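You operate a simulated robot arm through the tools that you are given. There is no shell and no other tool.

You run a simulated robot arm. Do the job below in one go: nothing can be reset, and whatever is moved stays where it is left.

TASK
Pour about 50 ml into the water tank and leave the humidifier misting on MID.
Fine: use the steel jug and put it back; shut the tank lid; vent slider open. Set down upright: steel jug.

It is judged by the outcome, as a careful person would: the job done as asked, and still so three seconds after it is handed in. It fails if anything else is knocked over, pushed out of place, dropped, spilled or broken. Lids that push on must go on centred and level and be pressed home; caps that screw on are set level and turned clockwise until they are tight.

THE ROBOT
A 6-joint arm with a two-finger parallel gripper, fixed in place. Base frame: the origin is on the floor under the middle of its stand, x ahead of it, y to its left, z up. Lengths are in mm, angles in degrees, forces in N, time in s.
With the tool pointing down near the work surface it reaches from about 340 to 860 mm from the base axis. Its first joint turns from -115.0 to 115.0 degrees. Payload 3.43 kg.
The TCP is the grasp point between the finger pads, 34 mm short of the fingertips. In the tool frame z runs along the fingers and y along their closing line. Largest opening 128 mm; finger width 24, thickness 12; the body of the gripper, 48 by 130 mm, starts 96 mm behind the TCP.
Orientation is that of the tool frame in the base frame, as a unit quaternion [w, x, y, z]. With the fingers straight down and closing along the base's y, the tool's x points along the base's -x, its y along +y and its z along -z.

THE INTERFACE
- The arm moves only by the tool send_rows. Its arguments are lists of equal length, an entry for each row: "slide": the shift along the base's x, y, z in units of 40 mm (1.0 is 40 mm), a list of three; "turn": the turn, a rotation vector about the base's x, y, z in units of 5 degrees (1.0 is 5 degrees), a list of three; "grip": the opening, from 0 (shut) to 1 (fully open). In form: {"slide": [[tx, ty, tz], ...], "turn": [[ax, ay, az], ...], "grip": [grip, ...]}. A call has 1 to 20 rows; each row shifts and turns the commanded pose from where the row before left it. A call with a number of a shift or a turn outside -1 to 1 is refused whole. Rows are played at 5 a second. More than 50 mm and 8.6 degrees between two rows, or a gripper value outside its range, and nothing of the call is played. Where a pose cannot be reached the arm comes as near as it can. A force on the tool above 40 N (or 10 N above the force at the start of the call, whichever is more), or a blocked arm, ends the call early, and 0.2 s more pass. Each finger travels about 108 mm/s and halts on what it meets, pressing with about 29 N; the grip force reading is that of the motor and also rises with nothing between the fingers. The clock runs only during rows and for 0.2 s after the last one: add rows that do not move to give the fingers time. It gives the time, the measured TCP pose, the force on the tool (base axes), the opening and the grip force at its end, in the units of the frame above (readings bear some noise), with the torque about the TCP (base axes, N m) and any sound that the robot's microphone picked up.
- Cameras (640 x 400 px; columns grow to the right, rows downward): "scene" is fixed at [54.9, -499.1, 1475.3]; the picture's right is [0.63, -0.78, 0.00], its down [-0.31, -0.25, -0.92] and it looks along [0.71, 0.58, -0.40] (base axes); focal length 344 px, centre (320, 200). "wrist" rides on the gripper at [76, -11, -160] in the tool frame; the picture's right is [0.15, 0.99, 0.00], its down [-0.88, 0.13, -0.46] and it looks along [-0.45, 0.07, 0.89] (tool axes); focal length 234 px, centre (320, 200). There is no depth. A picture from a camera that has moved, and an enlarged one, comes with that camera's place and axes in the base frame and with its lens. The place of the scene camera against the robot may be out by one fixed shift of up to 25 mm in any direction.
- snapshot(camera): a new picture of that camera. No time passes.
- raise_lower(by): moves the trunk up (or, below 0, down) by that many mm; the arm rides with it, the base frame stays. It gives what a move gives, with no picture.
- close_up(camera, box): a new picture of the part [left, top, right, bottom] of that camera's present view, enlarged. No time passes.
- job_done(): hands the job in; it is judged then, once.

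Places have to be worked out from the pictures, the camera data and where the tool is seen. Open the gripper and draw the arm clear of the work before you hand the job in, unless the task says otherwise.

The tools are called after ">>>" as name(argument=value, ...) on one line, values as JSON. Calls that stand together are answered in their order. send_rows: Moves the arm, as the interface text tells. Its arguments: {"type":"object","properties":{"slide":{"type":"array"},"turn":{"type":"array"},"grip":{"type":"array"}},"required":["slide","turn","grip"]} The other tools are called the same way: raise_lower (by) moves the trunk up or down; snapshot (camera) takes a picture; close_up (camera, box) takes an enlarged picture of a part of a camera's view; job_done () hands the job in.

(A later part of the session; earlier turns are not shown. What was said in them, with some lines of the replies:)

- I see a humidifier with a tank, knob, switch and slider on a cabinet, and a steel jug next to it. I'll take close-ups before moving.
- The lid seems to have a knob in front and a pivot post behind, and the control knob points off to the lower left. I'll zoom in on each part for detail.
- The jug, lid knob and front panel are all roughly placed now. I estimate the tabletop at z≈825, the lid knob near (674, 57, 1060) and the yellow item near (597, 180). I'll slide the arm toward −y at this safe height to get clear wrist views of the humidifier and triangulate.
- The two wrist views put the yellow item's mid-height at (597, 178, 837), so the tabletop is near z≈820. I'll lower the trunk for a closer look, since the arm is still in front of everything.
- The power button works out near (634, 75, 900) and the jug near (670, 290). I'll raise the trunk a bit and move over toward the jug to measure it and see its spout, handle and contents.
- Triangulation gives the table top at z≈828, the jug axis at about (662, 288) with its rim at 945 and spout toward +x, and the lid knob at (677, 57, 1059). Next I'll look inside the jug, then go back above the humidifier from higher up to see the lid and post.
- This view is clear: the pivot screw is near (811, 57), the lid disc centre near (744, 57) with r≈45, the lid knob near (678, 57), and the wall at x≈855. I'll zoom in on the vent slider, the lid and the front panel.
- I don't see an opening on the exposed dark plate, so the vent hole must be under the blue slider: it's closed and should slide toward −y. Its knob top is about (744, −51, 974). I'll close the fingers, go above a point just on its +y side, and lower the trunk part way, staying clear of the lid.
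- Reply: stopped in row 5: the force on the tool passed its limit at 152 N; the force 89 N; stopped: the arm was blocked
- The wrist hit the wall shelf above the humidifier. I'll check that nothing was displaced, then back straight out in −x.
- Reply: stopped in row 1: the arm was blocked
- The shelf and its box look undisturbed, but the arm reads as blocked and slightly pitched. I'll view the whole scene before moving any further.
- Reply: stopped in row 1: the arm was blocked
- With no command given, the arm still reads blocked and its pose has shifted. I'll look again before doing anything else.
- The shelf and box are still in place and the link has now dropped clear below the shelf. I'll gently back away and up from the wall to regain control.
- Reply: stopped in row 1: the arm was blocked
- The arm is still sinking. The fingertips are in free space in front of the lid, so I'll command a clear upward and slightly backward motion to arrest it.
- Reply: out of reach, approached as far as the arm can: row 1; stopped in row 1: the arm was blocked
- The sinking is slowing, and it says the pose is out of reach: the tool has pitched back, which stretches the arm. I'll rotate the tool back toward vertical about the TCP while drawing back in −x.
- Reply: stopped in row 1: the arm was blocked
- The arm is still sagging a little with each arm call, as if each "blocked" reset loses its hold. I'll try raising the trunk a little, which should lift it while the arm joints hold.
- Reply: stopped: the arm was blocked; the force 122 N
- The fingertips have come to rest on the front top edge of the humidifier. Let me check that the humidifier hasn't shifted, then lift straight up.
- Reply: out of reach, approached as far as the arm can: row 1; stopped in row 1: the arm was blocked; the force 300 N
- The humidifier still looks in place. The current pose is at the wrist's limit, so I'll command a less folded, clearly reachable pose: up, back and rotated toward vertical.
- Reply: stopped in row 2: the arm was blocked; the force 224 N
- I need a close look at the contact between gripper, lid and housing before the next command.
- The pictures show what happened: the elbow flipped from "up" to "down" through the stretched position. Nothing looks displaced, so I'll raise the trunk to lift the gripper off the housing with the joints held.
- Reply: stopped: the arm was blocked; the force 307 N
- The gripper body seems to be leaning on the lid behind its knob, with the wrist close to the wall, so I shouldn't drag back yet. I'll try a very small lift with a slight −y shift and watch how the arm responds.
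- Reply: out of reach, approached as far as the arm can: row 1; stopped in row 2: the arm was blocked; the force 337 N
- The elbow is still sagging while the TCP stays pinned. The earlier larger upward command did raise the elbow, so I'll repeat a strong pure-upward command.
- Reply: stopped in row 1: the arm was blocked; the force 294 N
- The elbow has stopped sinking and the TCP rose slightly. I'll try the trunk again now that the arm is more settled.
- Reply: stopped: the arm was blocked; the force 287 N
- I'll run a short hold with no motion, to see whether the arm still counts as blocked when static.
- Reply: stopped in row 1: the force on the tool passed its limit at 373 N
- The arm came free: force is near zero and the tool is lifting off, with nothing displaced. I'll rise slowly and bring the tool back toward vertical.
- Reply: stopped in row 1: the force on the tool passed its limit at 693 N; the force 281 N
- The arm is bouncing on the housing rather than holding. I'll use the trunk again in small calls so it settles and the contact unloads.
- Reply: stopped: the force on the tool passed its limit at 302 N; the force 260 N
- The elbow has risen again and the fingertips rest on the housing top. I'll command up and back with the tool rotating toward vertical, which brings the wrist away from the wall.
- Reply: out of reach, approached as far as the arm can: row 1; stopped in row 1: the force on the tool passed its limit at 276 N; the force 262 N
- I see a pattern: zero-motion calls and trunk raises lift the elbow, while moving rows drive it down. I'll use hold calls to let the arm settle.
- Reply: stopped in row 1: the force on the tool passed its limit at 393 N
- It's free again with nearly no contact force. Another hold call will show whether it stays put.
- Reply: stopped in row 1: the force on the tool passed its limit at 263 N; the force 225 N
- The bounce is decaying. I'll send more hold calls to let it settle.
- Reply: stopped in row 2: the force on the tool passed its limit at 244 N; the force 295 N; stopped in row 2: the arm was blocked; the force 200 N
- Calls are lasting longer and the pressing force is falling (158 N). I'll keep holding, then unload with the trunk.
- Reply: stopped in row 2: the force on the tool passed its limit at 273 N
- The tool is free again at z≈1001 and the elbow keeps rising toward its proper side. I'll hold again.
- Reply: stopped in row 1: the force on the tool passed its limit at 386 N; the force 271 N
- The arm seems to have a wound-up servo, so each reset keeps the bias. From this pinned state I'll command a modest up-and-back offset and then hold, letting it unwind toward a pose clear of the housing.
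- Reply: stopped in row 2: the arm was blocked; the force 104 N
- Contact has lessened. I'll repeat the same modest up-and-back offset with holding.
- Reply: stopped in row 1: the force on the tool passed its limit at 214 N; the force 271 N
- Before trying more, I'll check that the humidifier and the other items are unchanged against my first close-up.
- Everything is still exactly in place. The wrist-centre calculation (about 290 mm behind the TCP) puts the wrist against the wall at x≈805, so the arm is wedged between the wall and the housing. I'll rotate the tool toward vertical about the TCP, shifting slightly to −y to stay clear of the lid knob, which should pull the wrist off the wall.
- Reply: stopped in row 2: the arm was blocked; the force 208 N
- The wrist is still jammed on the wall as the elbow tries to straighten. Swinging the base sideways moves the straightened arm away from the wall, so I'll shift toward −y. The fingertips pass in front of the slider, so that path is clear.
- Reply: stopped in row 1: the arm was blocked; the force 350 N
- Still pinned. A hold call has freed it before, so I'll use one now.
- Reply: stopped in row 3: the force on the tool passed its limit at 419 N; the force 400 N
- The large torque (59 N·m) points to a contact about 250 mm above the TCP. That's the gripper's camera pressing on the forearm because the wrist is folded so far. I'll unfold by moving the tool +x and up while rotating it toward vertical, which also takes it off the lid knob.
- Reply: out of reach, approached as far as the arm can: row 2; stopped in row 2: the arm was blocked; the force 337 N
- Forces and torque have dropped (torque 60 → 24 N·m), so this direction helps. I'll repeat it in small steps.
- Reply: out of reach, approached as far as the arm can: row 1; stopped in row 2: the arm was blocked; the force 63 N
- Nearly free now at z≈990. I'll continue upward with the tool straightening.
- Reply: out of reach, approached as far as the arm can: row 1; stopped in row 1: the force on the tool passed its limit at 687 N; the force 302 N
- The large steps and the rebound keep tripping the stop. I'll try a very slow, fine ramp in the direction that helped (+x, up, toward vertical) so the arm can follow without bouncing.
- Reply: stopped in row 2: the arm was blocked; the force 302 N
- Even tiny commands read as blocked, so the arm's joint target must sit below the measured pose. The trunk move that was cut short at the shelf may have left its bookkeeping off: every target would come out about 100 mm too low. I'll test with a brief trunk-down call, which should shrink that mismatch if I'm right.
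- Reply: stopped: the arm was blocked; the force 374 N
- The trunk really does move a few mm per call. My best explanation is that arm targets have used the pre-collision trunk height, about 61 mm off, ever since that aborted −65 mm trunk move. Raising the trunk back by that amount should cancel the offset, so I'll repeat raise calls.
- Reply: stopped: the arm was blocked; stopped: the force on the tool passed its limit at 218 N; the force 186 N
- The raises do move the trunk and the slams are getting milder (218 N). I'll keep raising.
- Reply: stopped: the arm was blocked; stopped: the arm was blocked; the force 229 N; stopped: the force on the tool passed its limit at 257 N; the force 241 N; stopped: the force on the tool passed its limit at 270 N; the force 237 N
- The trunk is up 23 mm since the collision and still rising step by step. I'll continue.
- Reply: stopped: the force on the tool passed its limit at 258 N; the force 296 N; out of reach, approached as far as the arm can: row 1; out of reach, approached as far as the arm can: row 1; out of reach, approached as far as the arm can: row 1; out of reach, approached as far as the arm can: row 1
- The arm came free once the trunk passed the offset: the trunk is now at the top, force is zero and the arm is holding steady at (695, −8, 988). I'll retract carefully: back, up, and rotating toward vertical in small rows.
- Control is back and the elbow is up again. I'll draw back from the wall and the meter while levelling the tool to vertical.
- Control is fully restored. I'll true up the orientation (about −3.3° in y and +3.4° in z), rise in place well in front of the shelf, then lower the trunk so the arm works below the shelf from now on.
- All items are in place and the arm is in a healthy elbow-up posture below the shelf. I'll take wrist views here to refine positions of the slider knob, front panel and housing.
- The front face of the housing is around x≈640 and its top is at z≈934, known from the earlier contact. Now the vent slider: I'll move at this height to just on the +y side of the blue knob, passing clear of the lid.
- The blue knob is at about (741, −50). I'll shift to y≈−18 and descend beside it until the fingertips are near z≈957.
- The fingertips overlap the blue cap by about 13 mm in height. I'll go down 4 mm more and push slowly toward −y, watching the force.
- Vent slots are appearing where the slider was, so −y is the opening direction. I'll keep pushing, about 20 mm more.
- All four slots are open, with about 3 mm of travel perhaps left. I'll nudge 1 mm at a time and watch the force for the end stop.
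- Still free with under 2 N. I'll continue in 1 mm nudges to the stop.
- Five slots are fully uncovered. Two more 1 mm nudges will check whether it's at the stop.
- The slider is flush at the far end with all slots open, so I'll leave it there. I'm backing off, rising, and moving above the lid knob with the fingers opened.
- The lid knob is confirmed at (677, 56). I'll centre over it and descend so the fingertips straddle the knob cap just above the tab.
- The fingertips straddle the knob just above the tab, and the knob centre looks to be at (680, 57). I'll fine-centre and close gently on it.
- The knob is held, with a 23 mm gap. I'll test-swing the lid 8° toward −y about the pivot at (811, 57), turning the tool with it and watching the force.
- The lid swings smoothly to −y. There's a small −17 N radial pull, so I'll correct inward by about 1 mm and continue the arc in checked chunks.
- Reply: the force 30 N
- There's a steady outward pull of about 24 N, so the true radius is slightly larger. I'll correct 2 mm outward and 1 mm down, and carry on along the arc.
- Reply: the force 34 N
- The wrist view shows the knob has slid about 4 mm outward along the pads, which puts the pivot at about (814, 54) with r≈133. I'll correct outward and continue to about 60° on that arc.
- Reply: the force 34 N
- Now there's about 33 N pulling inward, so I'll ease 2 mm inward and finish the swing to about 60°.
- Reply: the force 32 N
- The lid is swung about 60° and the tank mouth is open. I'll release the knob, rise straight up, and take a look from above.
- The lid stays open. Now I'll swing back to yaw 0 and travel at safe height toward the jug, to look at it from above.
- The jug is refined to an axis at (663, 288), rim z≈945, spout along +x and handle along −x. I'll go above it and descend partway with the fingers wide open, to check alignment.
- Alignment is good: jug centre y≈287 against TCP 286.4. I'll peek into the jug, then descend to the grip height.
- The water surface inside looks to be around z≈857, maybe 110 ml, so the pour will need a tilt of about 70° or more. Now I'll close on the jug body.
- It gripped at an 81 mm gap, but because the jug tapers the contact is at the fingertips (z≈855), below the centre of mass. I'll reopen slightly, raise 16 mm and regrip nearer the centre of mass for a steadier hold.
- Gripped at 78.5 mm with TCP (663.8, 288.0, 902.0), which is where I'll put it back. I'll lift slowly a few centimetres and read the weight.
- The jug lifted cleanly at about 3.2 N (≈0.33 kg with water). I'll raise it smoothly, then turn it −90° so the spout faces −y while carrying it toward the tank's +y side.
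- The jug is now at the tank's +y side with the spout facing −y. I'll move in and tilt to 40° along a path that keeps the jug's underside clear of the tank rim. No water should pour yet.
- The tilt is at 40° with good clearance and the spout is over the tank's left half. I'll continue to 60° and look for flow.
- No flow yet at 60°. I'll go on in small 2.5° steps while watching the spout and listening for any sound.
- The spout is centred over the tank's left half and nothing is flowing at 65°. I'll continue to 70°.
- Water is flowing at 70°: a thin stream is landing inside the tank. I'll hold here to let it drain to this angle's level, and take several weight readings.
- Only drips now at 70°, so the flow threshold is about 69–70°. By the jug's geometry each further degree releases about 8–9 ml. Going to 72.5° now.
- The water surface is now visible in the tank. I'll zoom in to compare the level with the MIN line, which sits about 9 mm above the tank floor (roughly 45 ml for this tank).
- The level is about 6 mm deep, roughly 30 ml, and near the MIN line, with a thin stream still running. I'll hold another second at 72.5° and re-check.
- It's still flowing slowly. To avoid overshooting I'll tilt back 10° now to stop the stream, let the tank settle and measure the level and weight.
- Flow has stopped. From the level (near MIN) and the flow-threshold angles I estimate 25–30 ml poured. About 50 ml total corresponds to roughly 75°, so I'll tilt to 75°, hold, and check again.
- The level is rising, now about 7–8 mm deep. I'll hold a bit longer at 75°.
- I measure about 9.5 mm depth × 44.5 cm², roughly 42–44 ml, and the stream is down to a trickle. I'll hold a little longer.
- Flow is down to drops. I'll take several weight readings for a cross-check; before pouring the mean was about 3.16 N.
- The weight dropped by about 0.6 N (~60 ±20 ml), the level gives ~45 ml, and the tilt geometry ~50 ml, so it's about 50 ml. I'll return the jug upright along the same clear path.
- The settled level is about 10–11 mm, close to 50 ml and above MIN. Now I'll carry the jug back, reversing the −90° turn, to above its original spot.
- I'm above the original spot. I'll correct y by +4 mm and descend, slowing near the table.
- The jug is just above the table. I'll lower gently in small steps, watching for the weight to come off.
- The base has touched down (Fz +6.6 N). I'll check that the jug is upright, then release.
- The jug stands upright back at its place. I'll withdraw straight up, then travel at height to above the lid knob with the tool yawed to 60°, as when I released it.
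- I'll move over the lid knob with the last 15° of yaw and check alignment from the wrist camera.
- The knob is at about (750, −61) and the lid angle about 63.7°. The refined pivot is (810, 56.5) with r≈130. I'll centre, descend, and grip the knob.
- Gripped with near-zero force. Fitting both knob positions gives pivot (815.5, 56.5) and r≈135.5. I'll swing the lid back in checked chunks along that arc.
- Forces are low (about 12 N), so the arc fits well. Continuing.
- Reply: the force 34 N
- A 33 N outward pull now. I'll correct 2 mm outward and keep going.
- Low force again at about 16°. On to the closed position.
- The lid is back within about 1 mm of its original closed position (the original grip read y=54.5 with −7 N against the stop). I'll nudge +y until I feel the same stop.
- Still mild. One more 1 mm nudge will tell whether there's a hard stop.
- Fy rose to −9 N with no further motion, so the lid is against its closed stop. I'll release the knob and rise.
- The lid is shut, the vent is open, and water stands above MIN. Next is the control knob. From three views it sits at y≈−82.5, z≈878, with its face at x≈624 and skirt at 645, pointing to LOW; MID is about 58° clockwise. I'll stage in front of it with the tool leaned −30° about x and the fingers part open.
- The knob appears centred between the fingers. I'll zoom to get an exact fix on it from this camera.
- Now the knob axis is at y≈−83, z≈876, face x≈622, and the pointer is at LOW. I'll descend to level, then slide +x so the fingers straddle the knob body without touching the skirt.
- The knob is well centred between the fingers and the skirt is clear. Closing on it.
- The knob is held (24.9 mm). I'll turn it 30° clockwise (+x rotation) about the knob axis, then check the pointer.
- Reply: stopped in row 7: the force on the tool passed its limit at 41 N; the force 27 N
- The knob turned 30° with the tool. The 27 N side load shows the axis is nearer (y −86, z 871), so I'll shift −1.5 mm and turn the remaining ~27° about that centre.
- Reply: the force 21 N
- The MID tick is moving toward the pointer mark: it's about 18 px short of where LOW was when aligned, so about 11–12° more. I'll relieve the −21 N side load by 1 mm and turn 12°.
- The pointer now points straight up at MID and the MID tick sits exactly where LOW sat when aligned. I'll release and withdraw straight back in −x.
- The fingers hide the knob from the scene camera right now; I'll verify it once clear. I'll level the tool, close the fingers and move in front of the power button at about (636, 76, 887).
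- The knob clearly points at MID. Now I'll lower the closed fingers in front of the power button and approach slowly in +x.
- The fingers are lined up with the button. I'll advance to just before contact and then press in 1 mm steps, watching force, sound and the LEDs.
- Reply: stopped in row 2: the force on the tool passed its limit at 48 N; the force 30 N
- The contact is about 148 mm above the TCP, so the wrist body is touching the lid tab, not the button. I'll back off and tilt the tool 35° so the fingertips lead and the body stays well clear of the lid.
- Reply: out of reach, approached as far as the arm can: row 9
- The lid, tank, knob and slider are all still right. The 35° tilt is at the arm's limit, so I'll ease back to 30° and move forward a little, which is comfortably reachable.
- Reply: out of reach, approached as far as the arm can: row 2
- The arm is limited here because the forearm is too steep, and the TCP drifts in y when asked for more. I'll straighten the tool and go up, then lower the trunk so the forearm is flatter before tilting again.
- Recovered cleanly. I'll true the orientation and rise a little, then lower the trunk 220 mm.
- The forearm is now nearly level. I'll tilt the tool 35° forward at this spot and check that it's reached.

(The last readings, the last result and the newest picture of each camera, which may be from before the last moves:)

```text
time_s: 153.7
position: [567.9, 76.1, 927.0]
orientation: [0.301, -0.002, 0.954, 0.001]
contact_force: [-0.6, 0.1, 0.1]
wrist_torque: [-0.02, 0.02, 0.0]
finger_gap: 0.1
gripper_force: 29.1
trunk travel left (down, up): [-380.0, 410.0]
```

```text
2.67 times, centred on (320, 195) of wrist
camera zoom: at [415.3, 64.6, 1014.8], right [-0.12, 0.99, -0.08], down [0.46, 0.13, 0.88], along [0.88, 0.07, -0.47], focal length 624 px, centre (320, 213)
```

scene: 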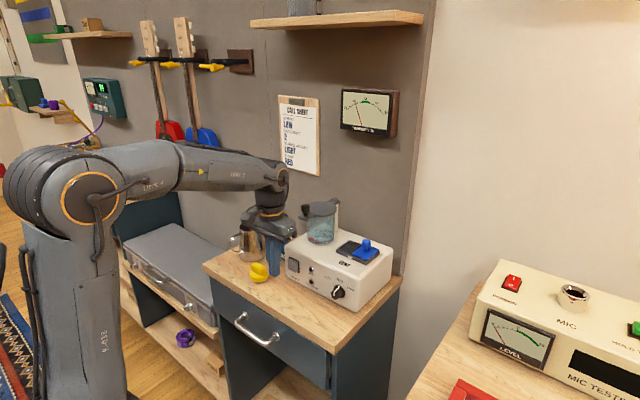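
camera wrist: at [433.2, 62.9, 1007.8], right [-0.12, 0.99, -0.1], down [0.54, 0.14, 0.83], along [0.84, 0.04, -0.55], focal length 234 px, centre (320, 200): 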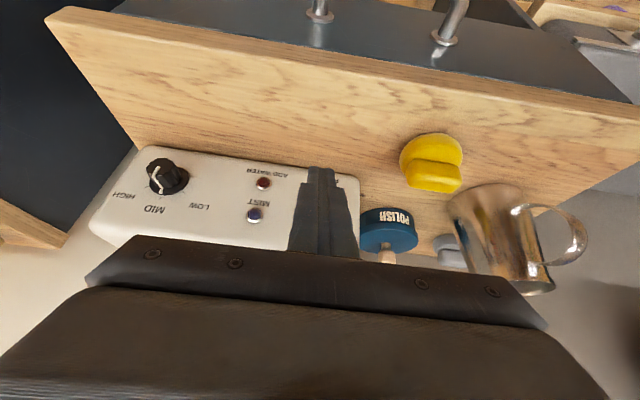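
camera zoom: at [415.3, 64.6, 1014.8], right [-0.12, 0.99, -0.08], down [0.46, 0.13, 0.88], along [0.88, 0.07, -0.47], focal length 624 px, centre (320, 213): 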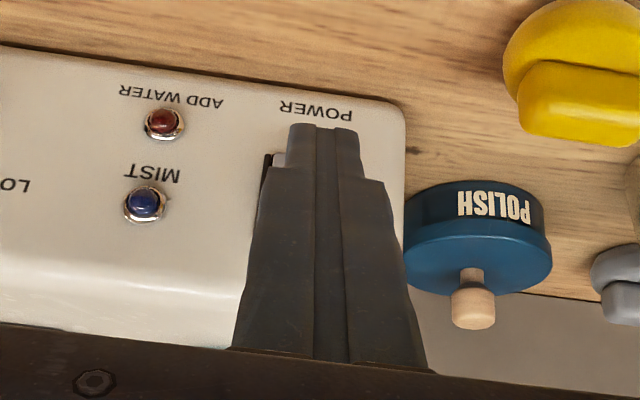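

The 35° tilt is reached properly. The button centre is about y≈77, z≈887. I'll lower to z≈908 and move forward to just short of contact.

>>> send_rows(slide=[[0, 0.02, -0.48], [0.4, 0, 0], [0.3, 0, 0], [0, 0, 0]], turn=[[0, 0, 0], [0, 0, 0], [0, 0, 0], [0, 0, 0]], grip=[0, 0, 0, 0])

>>> close_up(camera="scene", box=[270, 230, 340, 290])

```text
time_s: 154.7
position: [596.9, 75.3, 907.2]
orientation: [0.3, -0.002, 0.954, 0.002]
contact_force: [0.3, 0.5, -0.7]
wrist_torque: [-0.01, -0.01, 0.0]
finger_gap: 0.0
gripper_force: 29.2
trunk travel left (down, up): [-380.0, 410.0]
```

```text
6.67 times, centred on (305, 260) of scene
camera zoom: at [54.9, -499.1, 1475.3], right [0.63, -0.78, 0.0], down [-0.31, -0.25, -0.92], along [0.71, 0.58, -0.4], focal length 2290 px, centre (420, -200)
```

zoom: 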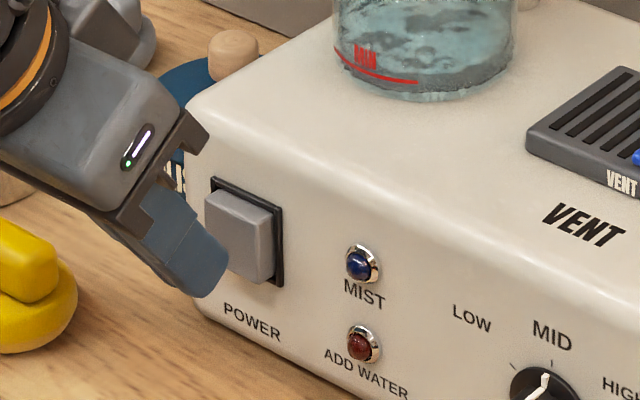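

The fingertip leads toward the lower part of the button, so I'll raise 6 mm to hit the centre and press in 1 mm steps.

>>> send_rows(slide=[[0, 0, 0.15], [0.1, 0, 0], [0.05, 0, 0], [0.025, 0, 0], [0.025, 0, 0], [0, 0, 0]], turn=[[0, 0, 0], [0, 0, 0], [0, 0, 0], [0, 0, 0], [0, 0, 0], [0, 0, 0]], grip=[0, 0, 0, 0, 0, 0])

>>> close_up(camera="scene", box=[270, 230, 340, 290])

```text
time_s: 156.1
position: [603.0, 76.6, 912.7]
orientation: [0.3, -0.002, 0.954, 0.001]
contact_force: [0.1, 0.2, 0.4]
wrist_torque: [0.01, -0.02, -0.03]
finger_gap: 0.0
gripper_force: 29.2
trunk travel left (down, up): [-380.0, 410.0]
```

```text
6.67 times, centred on (305, 260) of scene
camera zoom: at [54.9, -499.1, 1475.3], right [0.63, -0.78, 0.0], down [-0.31, -0.25, -0.92], along [0.71, 0.58, -0.4], focal length 2290 px, centre (420, -200)
```

zoom: 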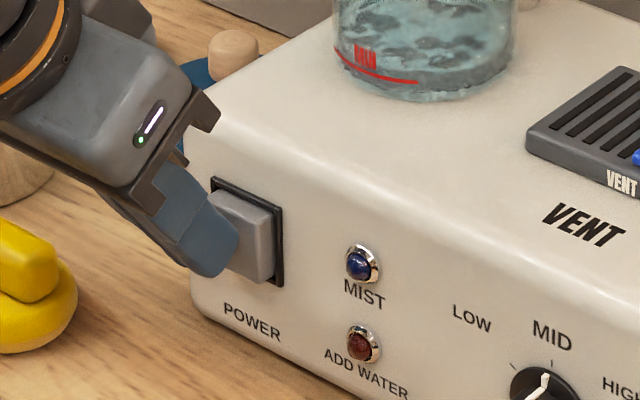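

Not yet in contact. I'll continue in 1 mm steps.

>>> send_rows(slide=[[0.025, 0, 0], [0.025, 0, 0], [0.025, 0, 0], [0.025, 0, 0], [0, 0, 0]], turn=[[0, 0, 0], [0, 0, 0], [0, 0, 0], [0, 0, 0], [0, 0, 0]], grip=[0, 0, 0, 0, 0])

>>> send_rows(slide=[[0.025, 0, 0], [0.025, 0, 0], [0, 0, 0]], turn=[[0, 0, 0], [0, 0, 0], [0, 0, 0]], grip=[0, 0, 0])

>>> close_up(camera="scene", box=[270, 230, 340, 290])

```text
time_s: 157.2
position: [608.9, 76.1, 913.0]
orientation: [0.301, -0.001, 0.954, 0.0]
contact_force: [-2.2, -1.1, -0.3]
wrist_torque: [-0.01, 0.1, -0.06]
finger_gap: 0.1
gripper_force: 29.4
trunk travel left (down, up): [-380.0, 410.0]
heard: click
```

```text
time_s: 158.1
position: [609.6, 75.8, 913.4]
orientation: [0.3, -0.002, 0.954, 0.001]
contact_force: [-7.8, 0.2, 1.8]
wrist_torque: [0.01, 0.14, 0.02]
finger_gap: 0.0
gripper_force: 28.8
trunk travel left (down, up): [-380.0, 410.0]
```

```text
6.67 times, centred on (305, 260) of scene
camera zoom: at [54.9, -499.1, 1475.3], right [0.63, -0.78, 0.0], down [-0.31, -0.25, -0.92], along [0.71, 0.58, -0.4], focal length 2290 px, centre (420, -200)
```

zoom: 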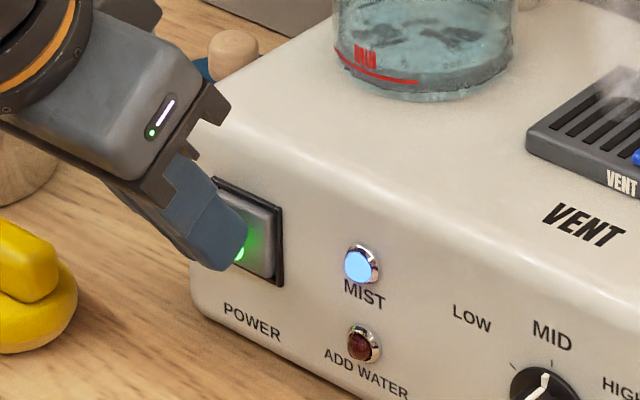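

Click heard: the power light is green, the MIST LED is on, ADD WATER is off, and mist is rising from the vent. I'll withdraw straight back and then raise the arm clear.

>>> send_rows(slide=[[-0.3, 0, 0], [-0.6, 0, 0], [-0.6, 0, 0], [-0.5, 0, 0.3], [0, 0, 0.6], [0, 0, 0.8], [0, 0, 0.8], [0, 0, 0.8], [0, 0, 0.8], [0, 0, 0]], turn=[[0, 0, 0], [0, 0, 0], [0, 0, 0], [0, 1, 0], [0, 1, 0], [0, 1, 0], [0, 1, 0], [0, 1, 0], [0, 1, 0], [0, 0, 0]], grip=[0, 0, 0, 0, 0, 0, 0, 0, 0, 0])

>>> snapshot(camera="scene")

>>> close_up(camera="scene", box=[260, 180, 410, 310])

```text
time_s: 160.2
position: [535.3, 76.9, 1074.9]
orientation: [0.041, -0.001, 0.999, 0.001]
contact_force: [0.2, 0.1, -0.2]
wrist_torque: [-0.04, -0.02, -0.01]
finger_gap: 0.0
gripper_force: 29.4
out of reach, approached as far as the arm can: row 4
trunk travel left (down, up): [-380.0, 410.0]
```

```text
taken
```

scene: 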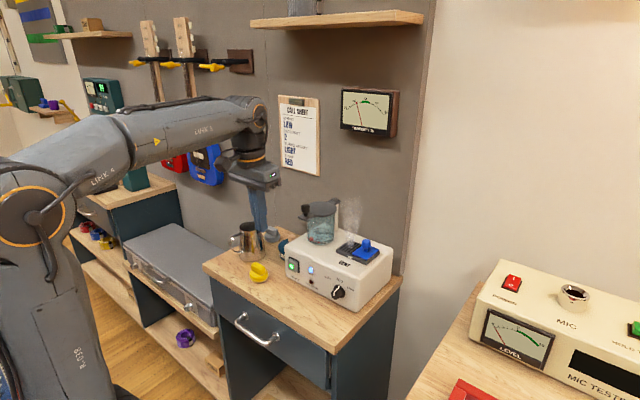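

```text
3.08 times, centred on (335, 245) of scene
camera zoom: at [54.9, -499.1, 1475.3], right [0.63, -0.78, 0.0], down [-0.31, -0.25, -0.92], along [0.71, 0.58, -0.4], focal length 1057 px, centre (274, 62)
```

zoom: 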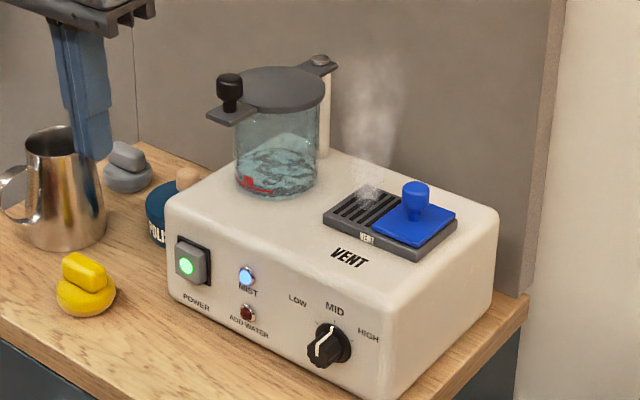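

It's misting: power green, MIST lit, knob on MID, vent open, lid shut. I'll open the gripper, level the tool, and lift the arm well clear using the trunk, then make the final checks.

>>> send_rows(slide=[[0, 0, 0.2], [-0.2, 0, 0.4], [-0.3, 0, 0.4], [0, 0, 0]], turn=[[0, 0.4, 0], [0, 0.5, 0], [0, 0, 0], [0, 0, 0]], grip=[0.3, 0.7, 1, 1])

>>> raise_lower(by=180)

>>> close_up(camera="scene", box=[200, 180, 420, 320])

>>> snapshot(camera="scene")

>>> snapshot(camera="wrist")

```text
time_s: 161.2
position: [517.6, 76.8, 1115.4]
orientation: [0.004, 0.0, 1.0, 0.001]
contact_force: [0.2, 0.2, 0.2]
wrist_torque: [-0.03, -0.01, 0.03]
finger_gap: 127.9
gripper_force: 0.0
trunk travel left (down, up): [-380.0, 410.0]
```

```text
time_s: 163.2
position: [517.1, 77.5, 1294.8]
orientation: [0.003, -0.001, 1.0, 0.001]
contact_force: [-0.9, 0.2, 0.5]
wrist_torque: [0.01, 0.02, -0.03]
finger_gap: 127.9
gripper_force: 0.1
trunk travel left (down, up): [-560.0, 230.0]
```

```text
2.86 times, centred on (310, 250) of scene
camera zoom: at [54.9, -499.1, 1475.3], right [0.63, -0.78, 0.0], down [-0.31, -0.25, -0.92], along [0.71, 0.58, -0.4], focal length 982 px, centre (349, 57)
```

zoom: 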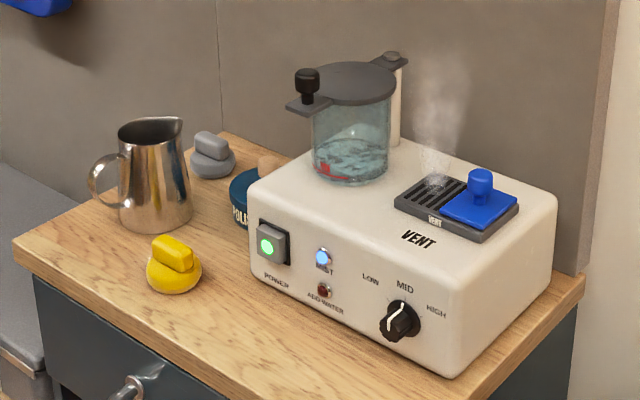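

```text
taken
```

scene: 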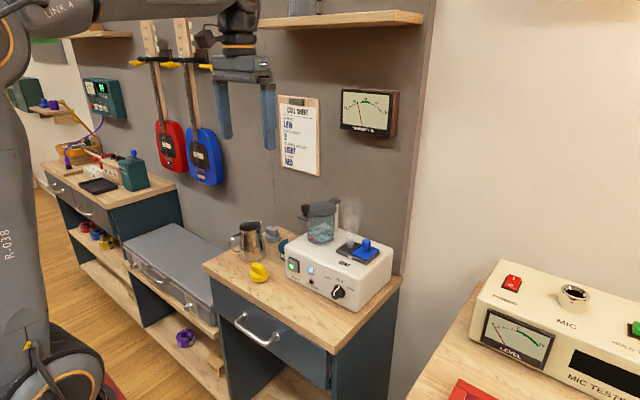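

```text
taken
camera wrist: at [441.1, 67.6, 1455.1], right [-0.15, 0.99, 0.0], down [0.88, 0.13, 0.46], along [0.46, 0.07, -0.89], focal length 234 px, centre (320, 200)
```

wrist: 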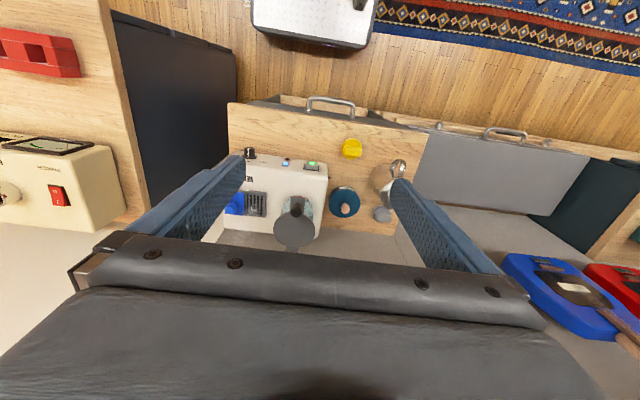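

Everything matches the first picture apart from the intended changes. One last close check of the lid, the knob and the shelf before handing in.

>>> close_up(camera="scene", box=[290, 190, 350, 250])

>>> close_up(camera="scene", box=[320, 270, 370, 310])

>>> close_up(camera="scene", box=[240, 0, 440, 130])

>>> close_up(camera="wrist", box=[230, 120, 390, 245])

```text
6.67 times, centred on (320, 220) of scene
camera zoom: at [54.9, -499.1, 1475.3], right [0.63, -0.78, 0.0], down [-0.31, -0.25, -0.92], along [0.71, 0.58, -0.4], focal length 2290 px, centre (320, 67)
```

zoom: 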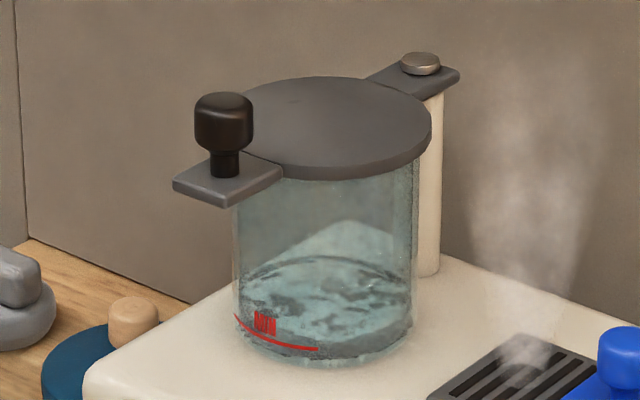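

```text
10.00 times, centred on (345, 290) of scene
camera zoom: at [54.9, -499.1, 1475.3], right [0.63, -0.78, 0.0], down [-0.31, -0.25, -0.92], along [0.71, 0.58, -0.4], focal length 3436 px, centre (70, -700)
```

zoom: 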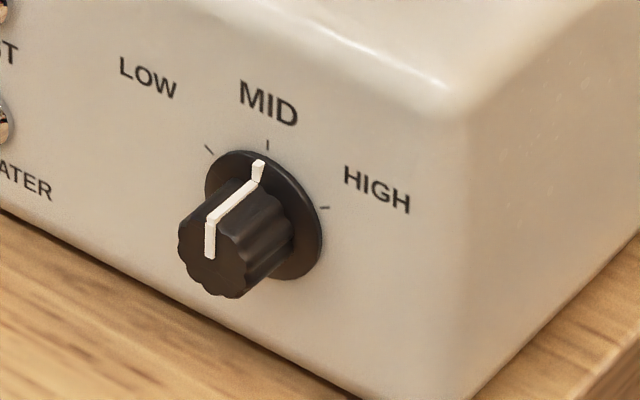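

```text
3.08 times, centred on (340, 65) of scene
camera zoom: at [54.9, -499.1, 1475.3], right [0.63, -0.78, 0.0], down [-0.31, -0.25, -0.92], along [0.71, 0.58, -0.4], focal length 1057 px, centre (258, 615)
```

zoom: 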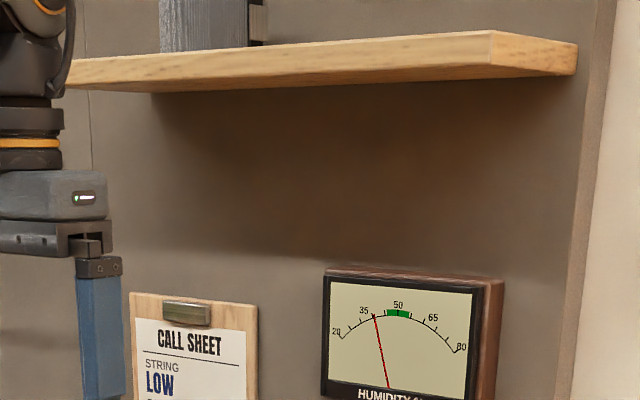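

```text
3.20 times, centred on (310, 182) of wrist
camera zoom: at [441.1, 67.6, 1455.1], right [-0.15, 0.99, 0.0], down [0.88, 0.13, 0.46], along [0.46, 0.07, -0.89], focal length 749 px, centre (352, 256)
```

zoom: 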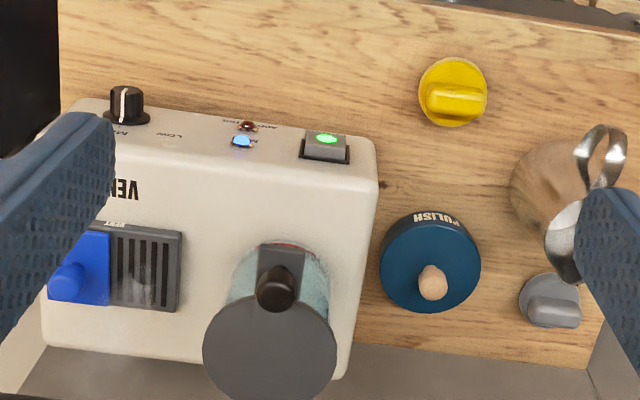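

The lid is pixel-for-pixel back where it started and shut. The knob is on MID, the vent is open with mist rising, about 50 ml is in the tank, the jug is upright in its place, and the arm is clear with the gripper open. Handing in.

>>> job_done()

```text
The job is handed in.
```

The humidifier is misting on MID with about 50 ml poured into its tank, and I have handed the job in. The result of the judging wasn't shown to me.

- **Water:** I estimate 45–60 ml. The tank level reads about 45–50 ml and the jug's weight loss about 60 ml, give or take 20. The level is above the MIN line.
- **Humidifier:** The power button is lit green, the MIST light is on and ADD WATER is off. The vent slider is fully open with mist rising from it.
- **Lid and jug:** The lid is swung shut against its stop. The jug is back upright in its original place.
- **Collisions:** Early on the arm hit the wall shelf, then sagged onto the humidifier and knocked it repeatedly. The worst knocks were close to 700 N, and at times the gripper leaned on the lid. Later a wrist part bumped the lid tab at about 48 N. In the final pictures I could see no damage, and apart from the changes you asked for, everything looks where it was.
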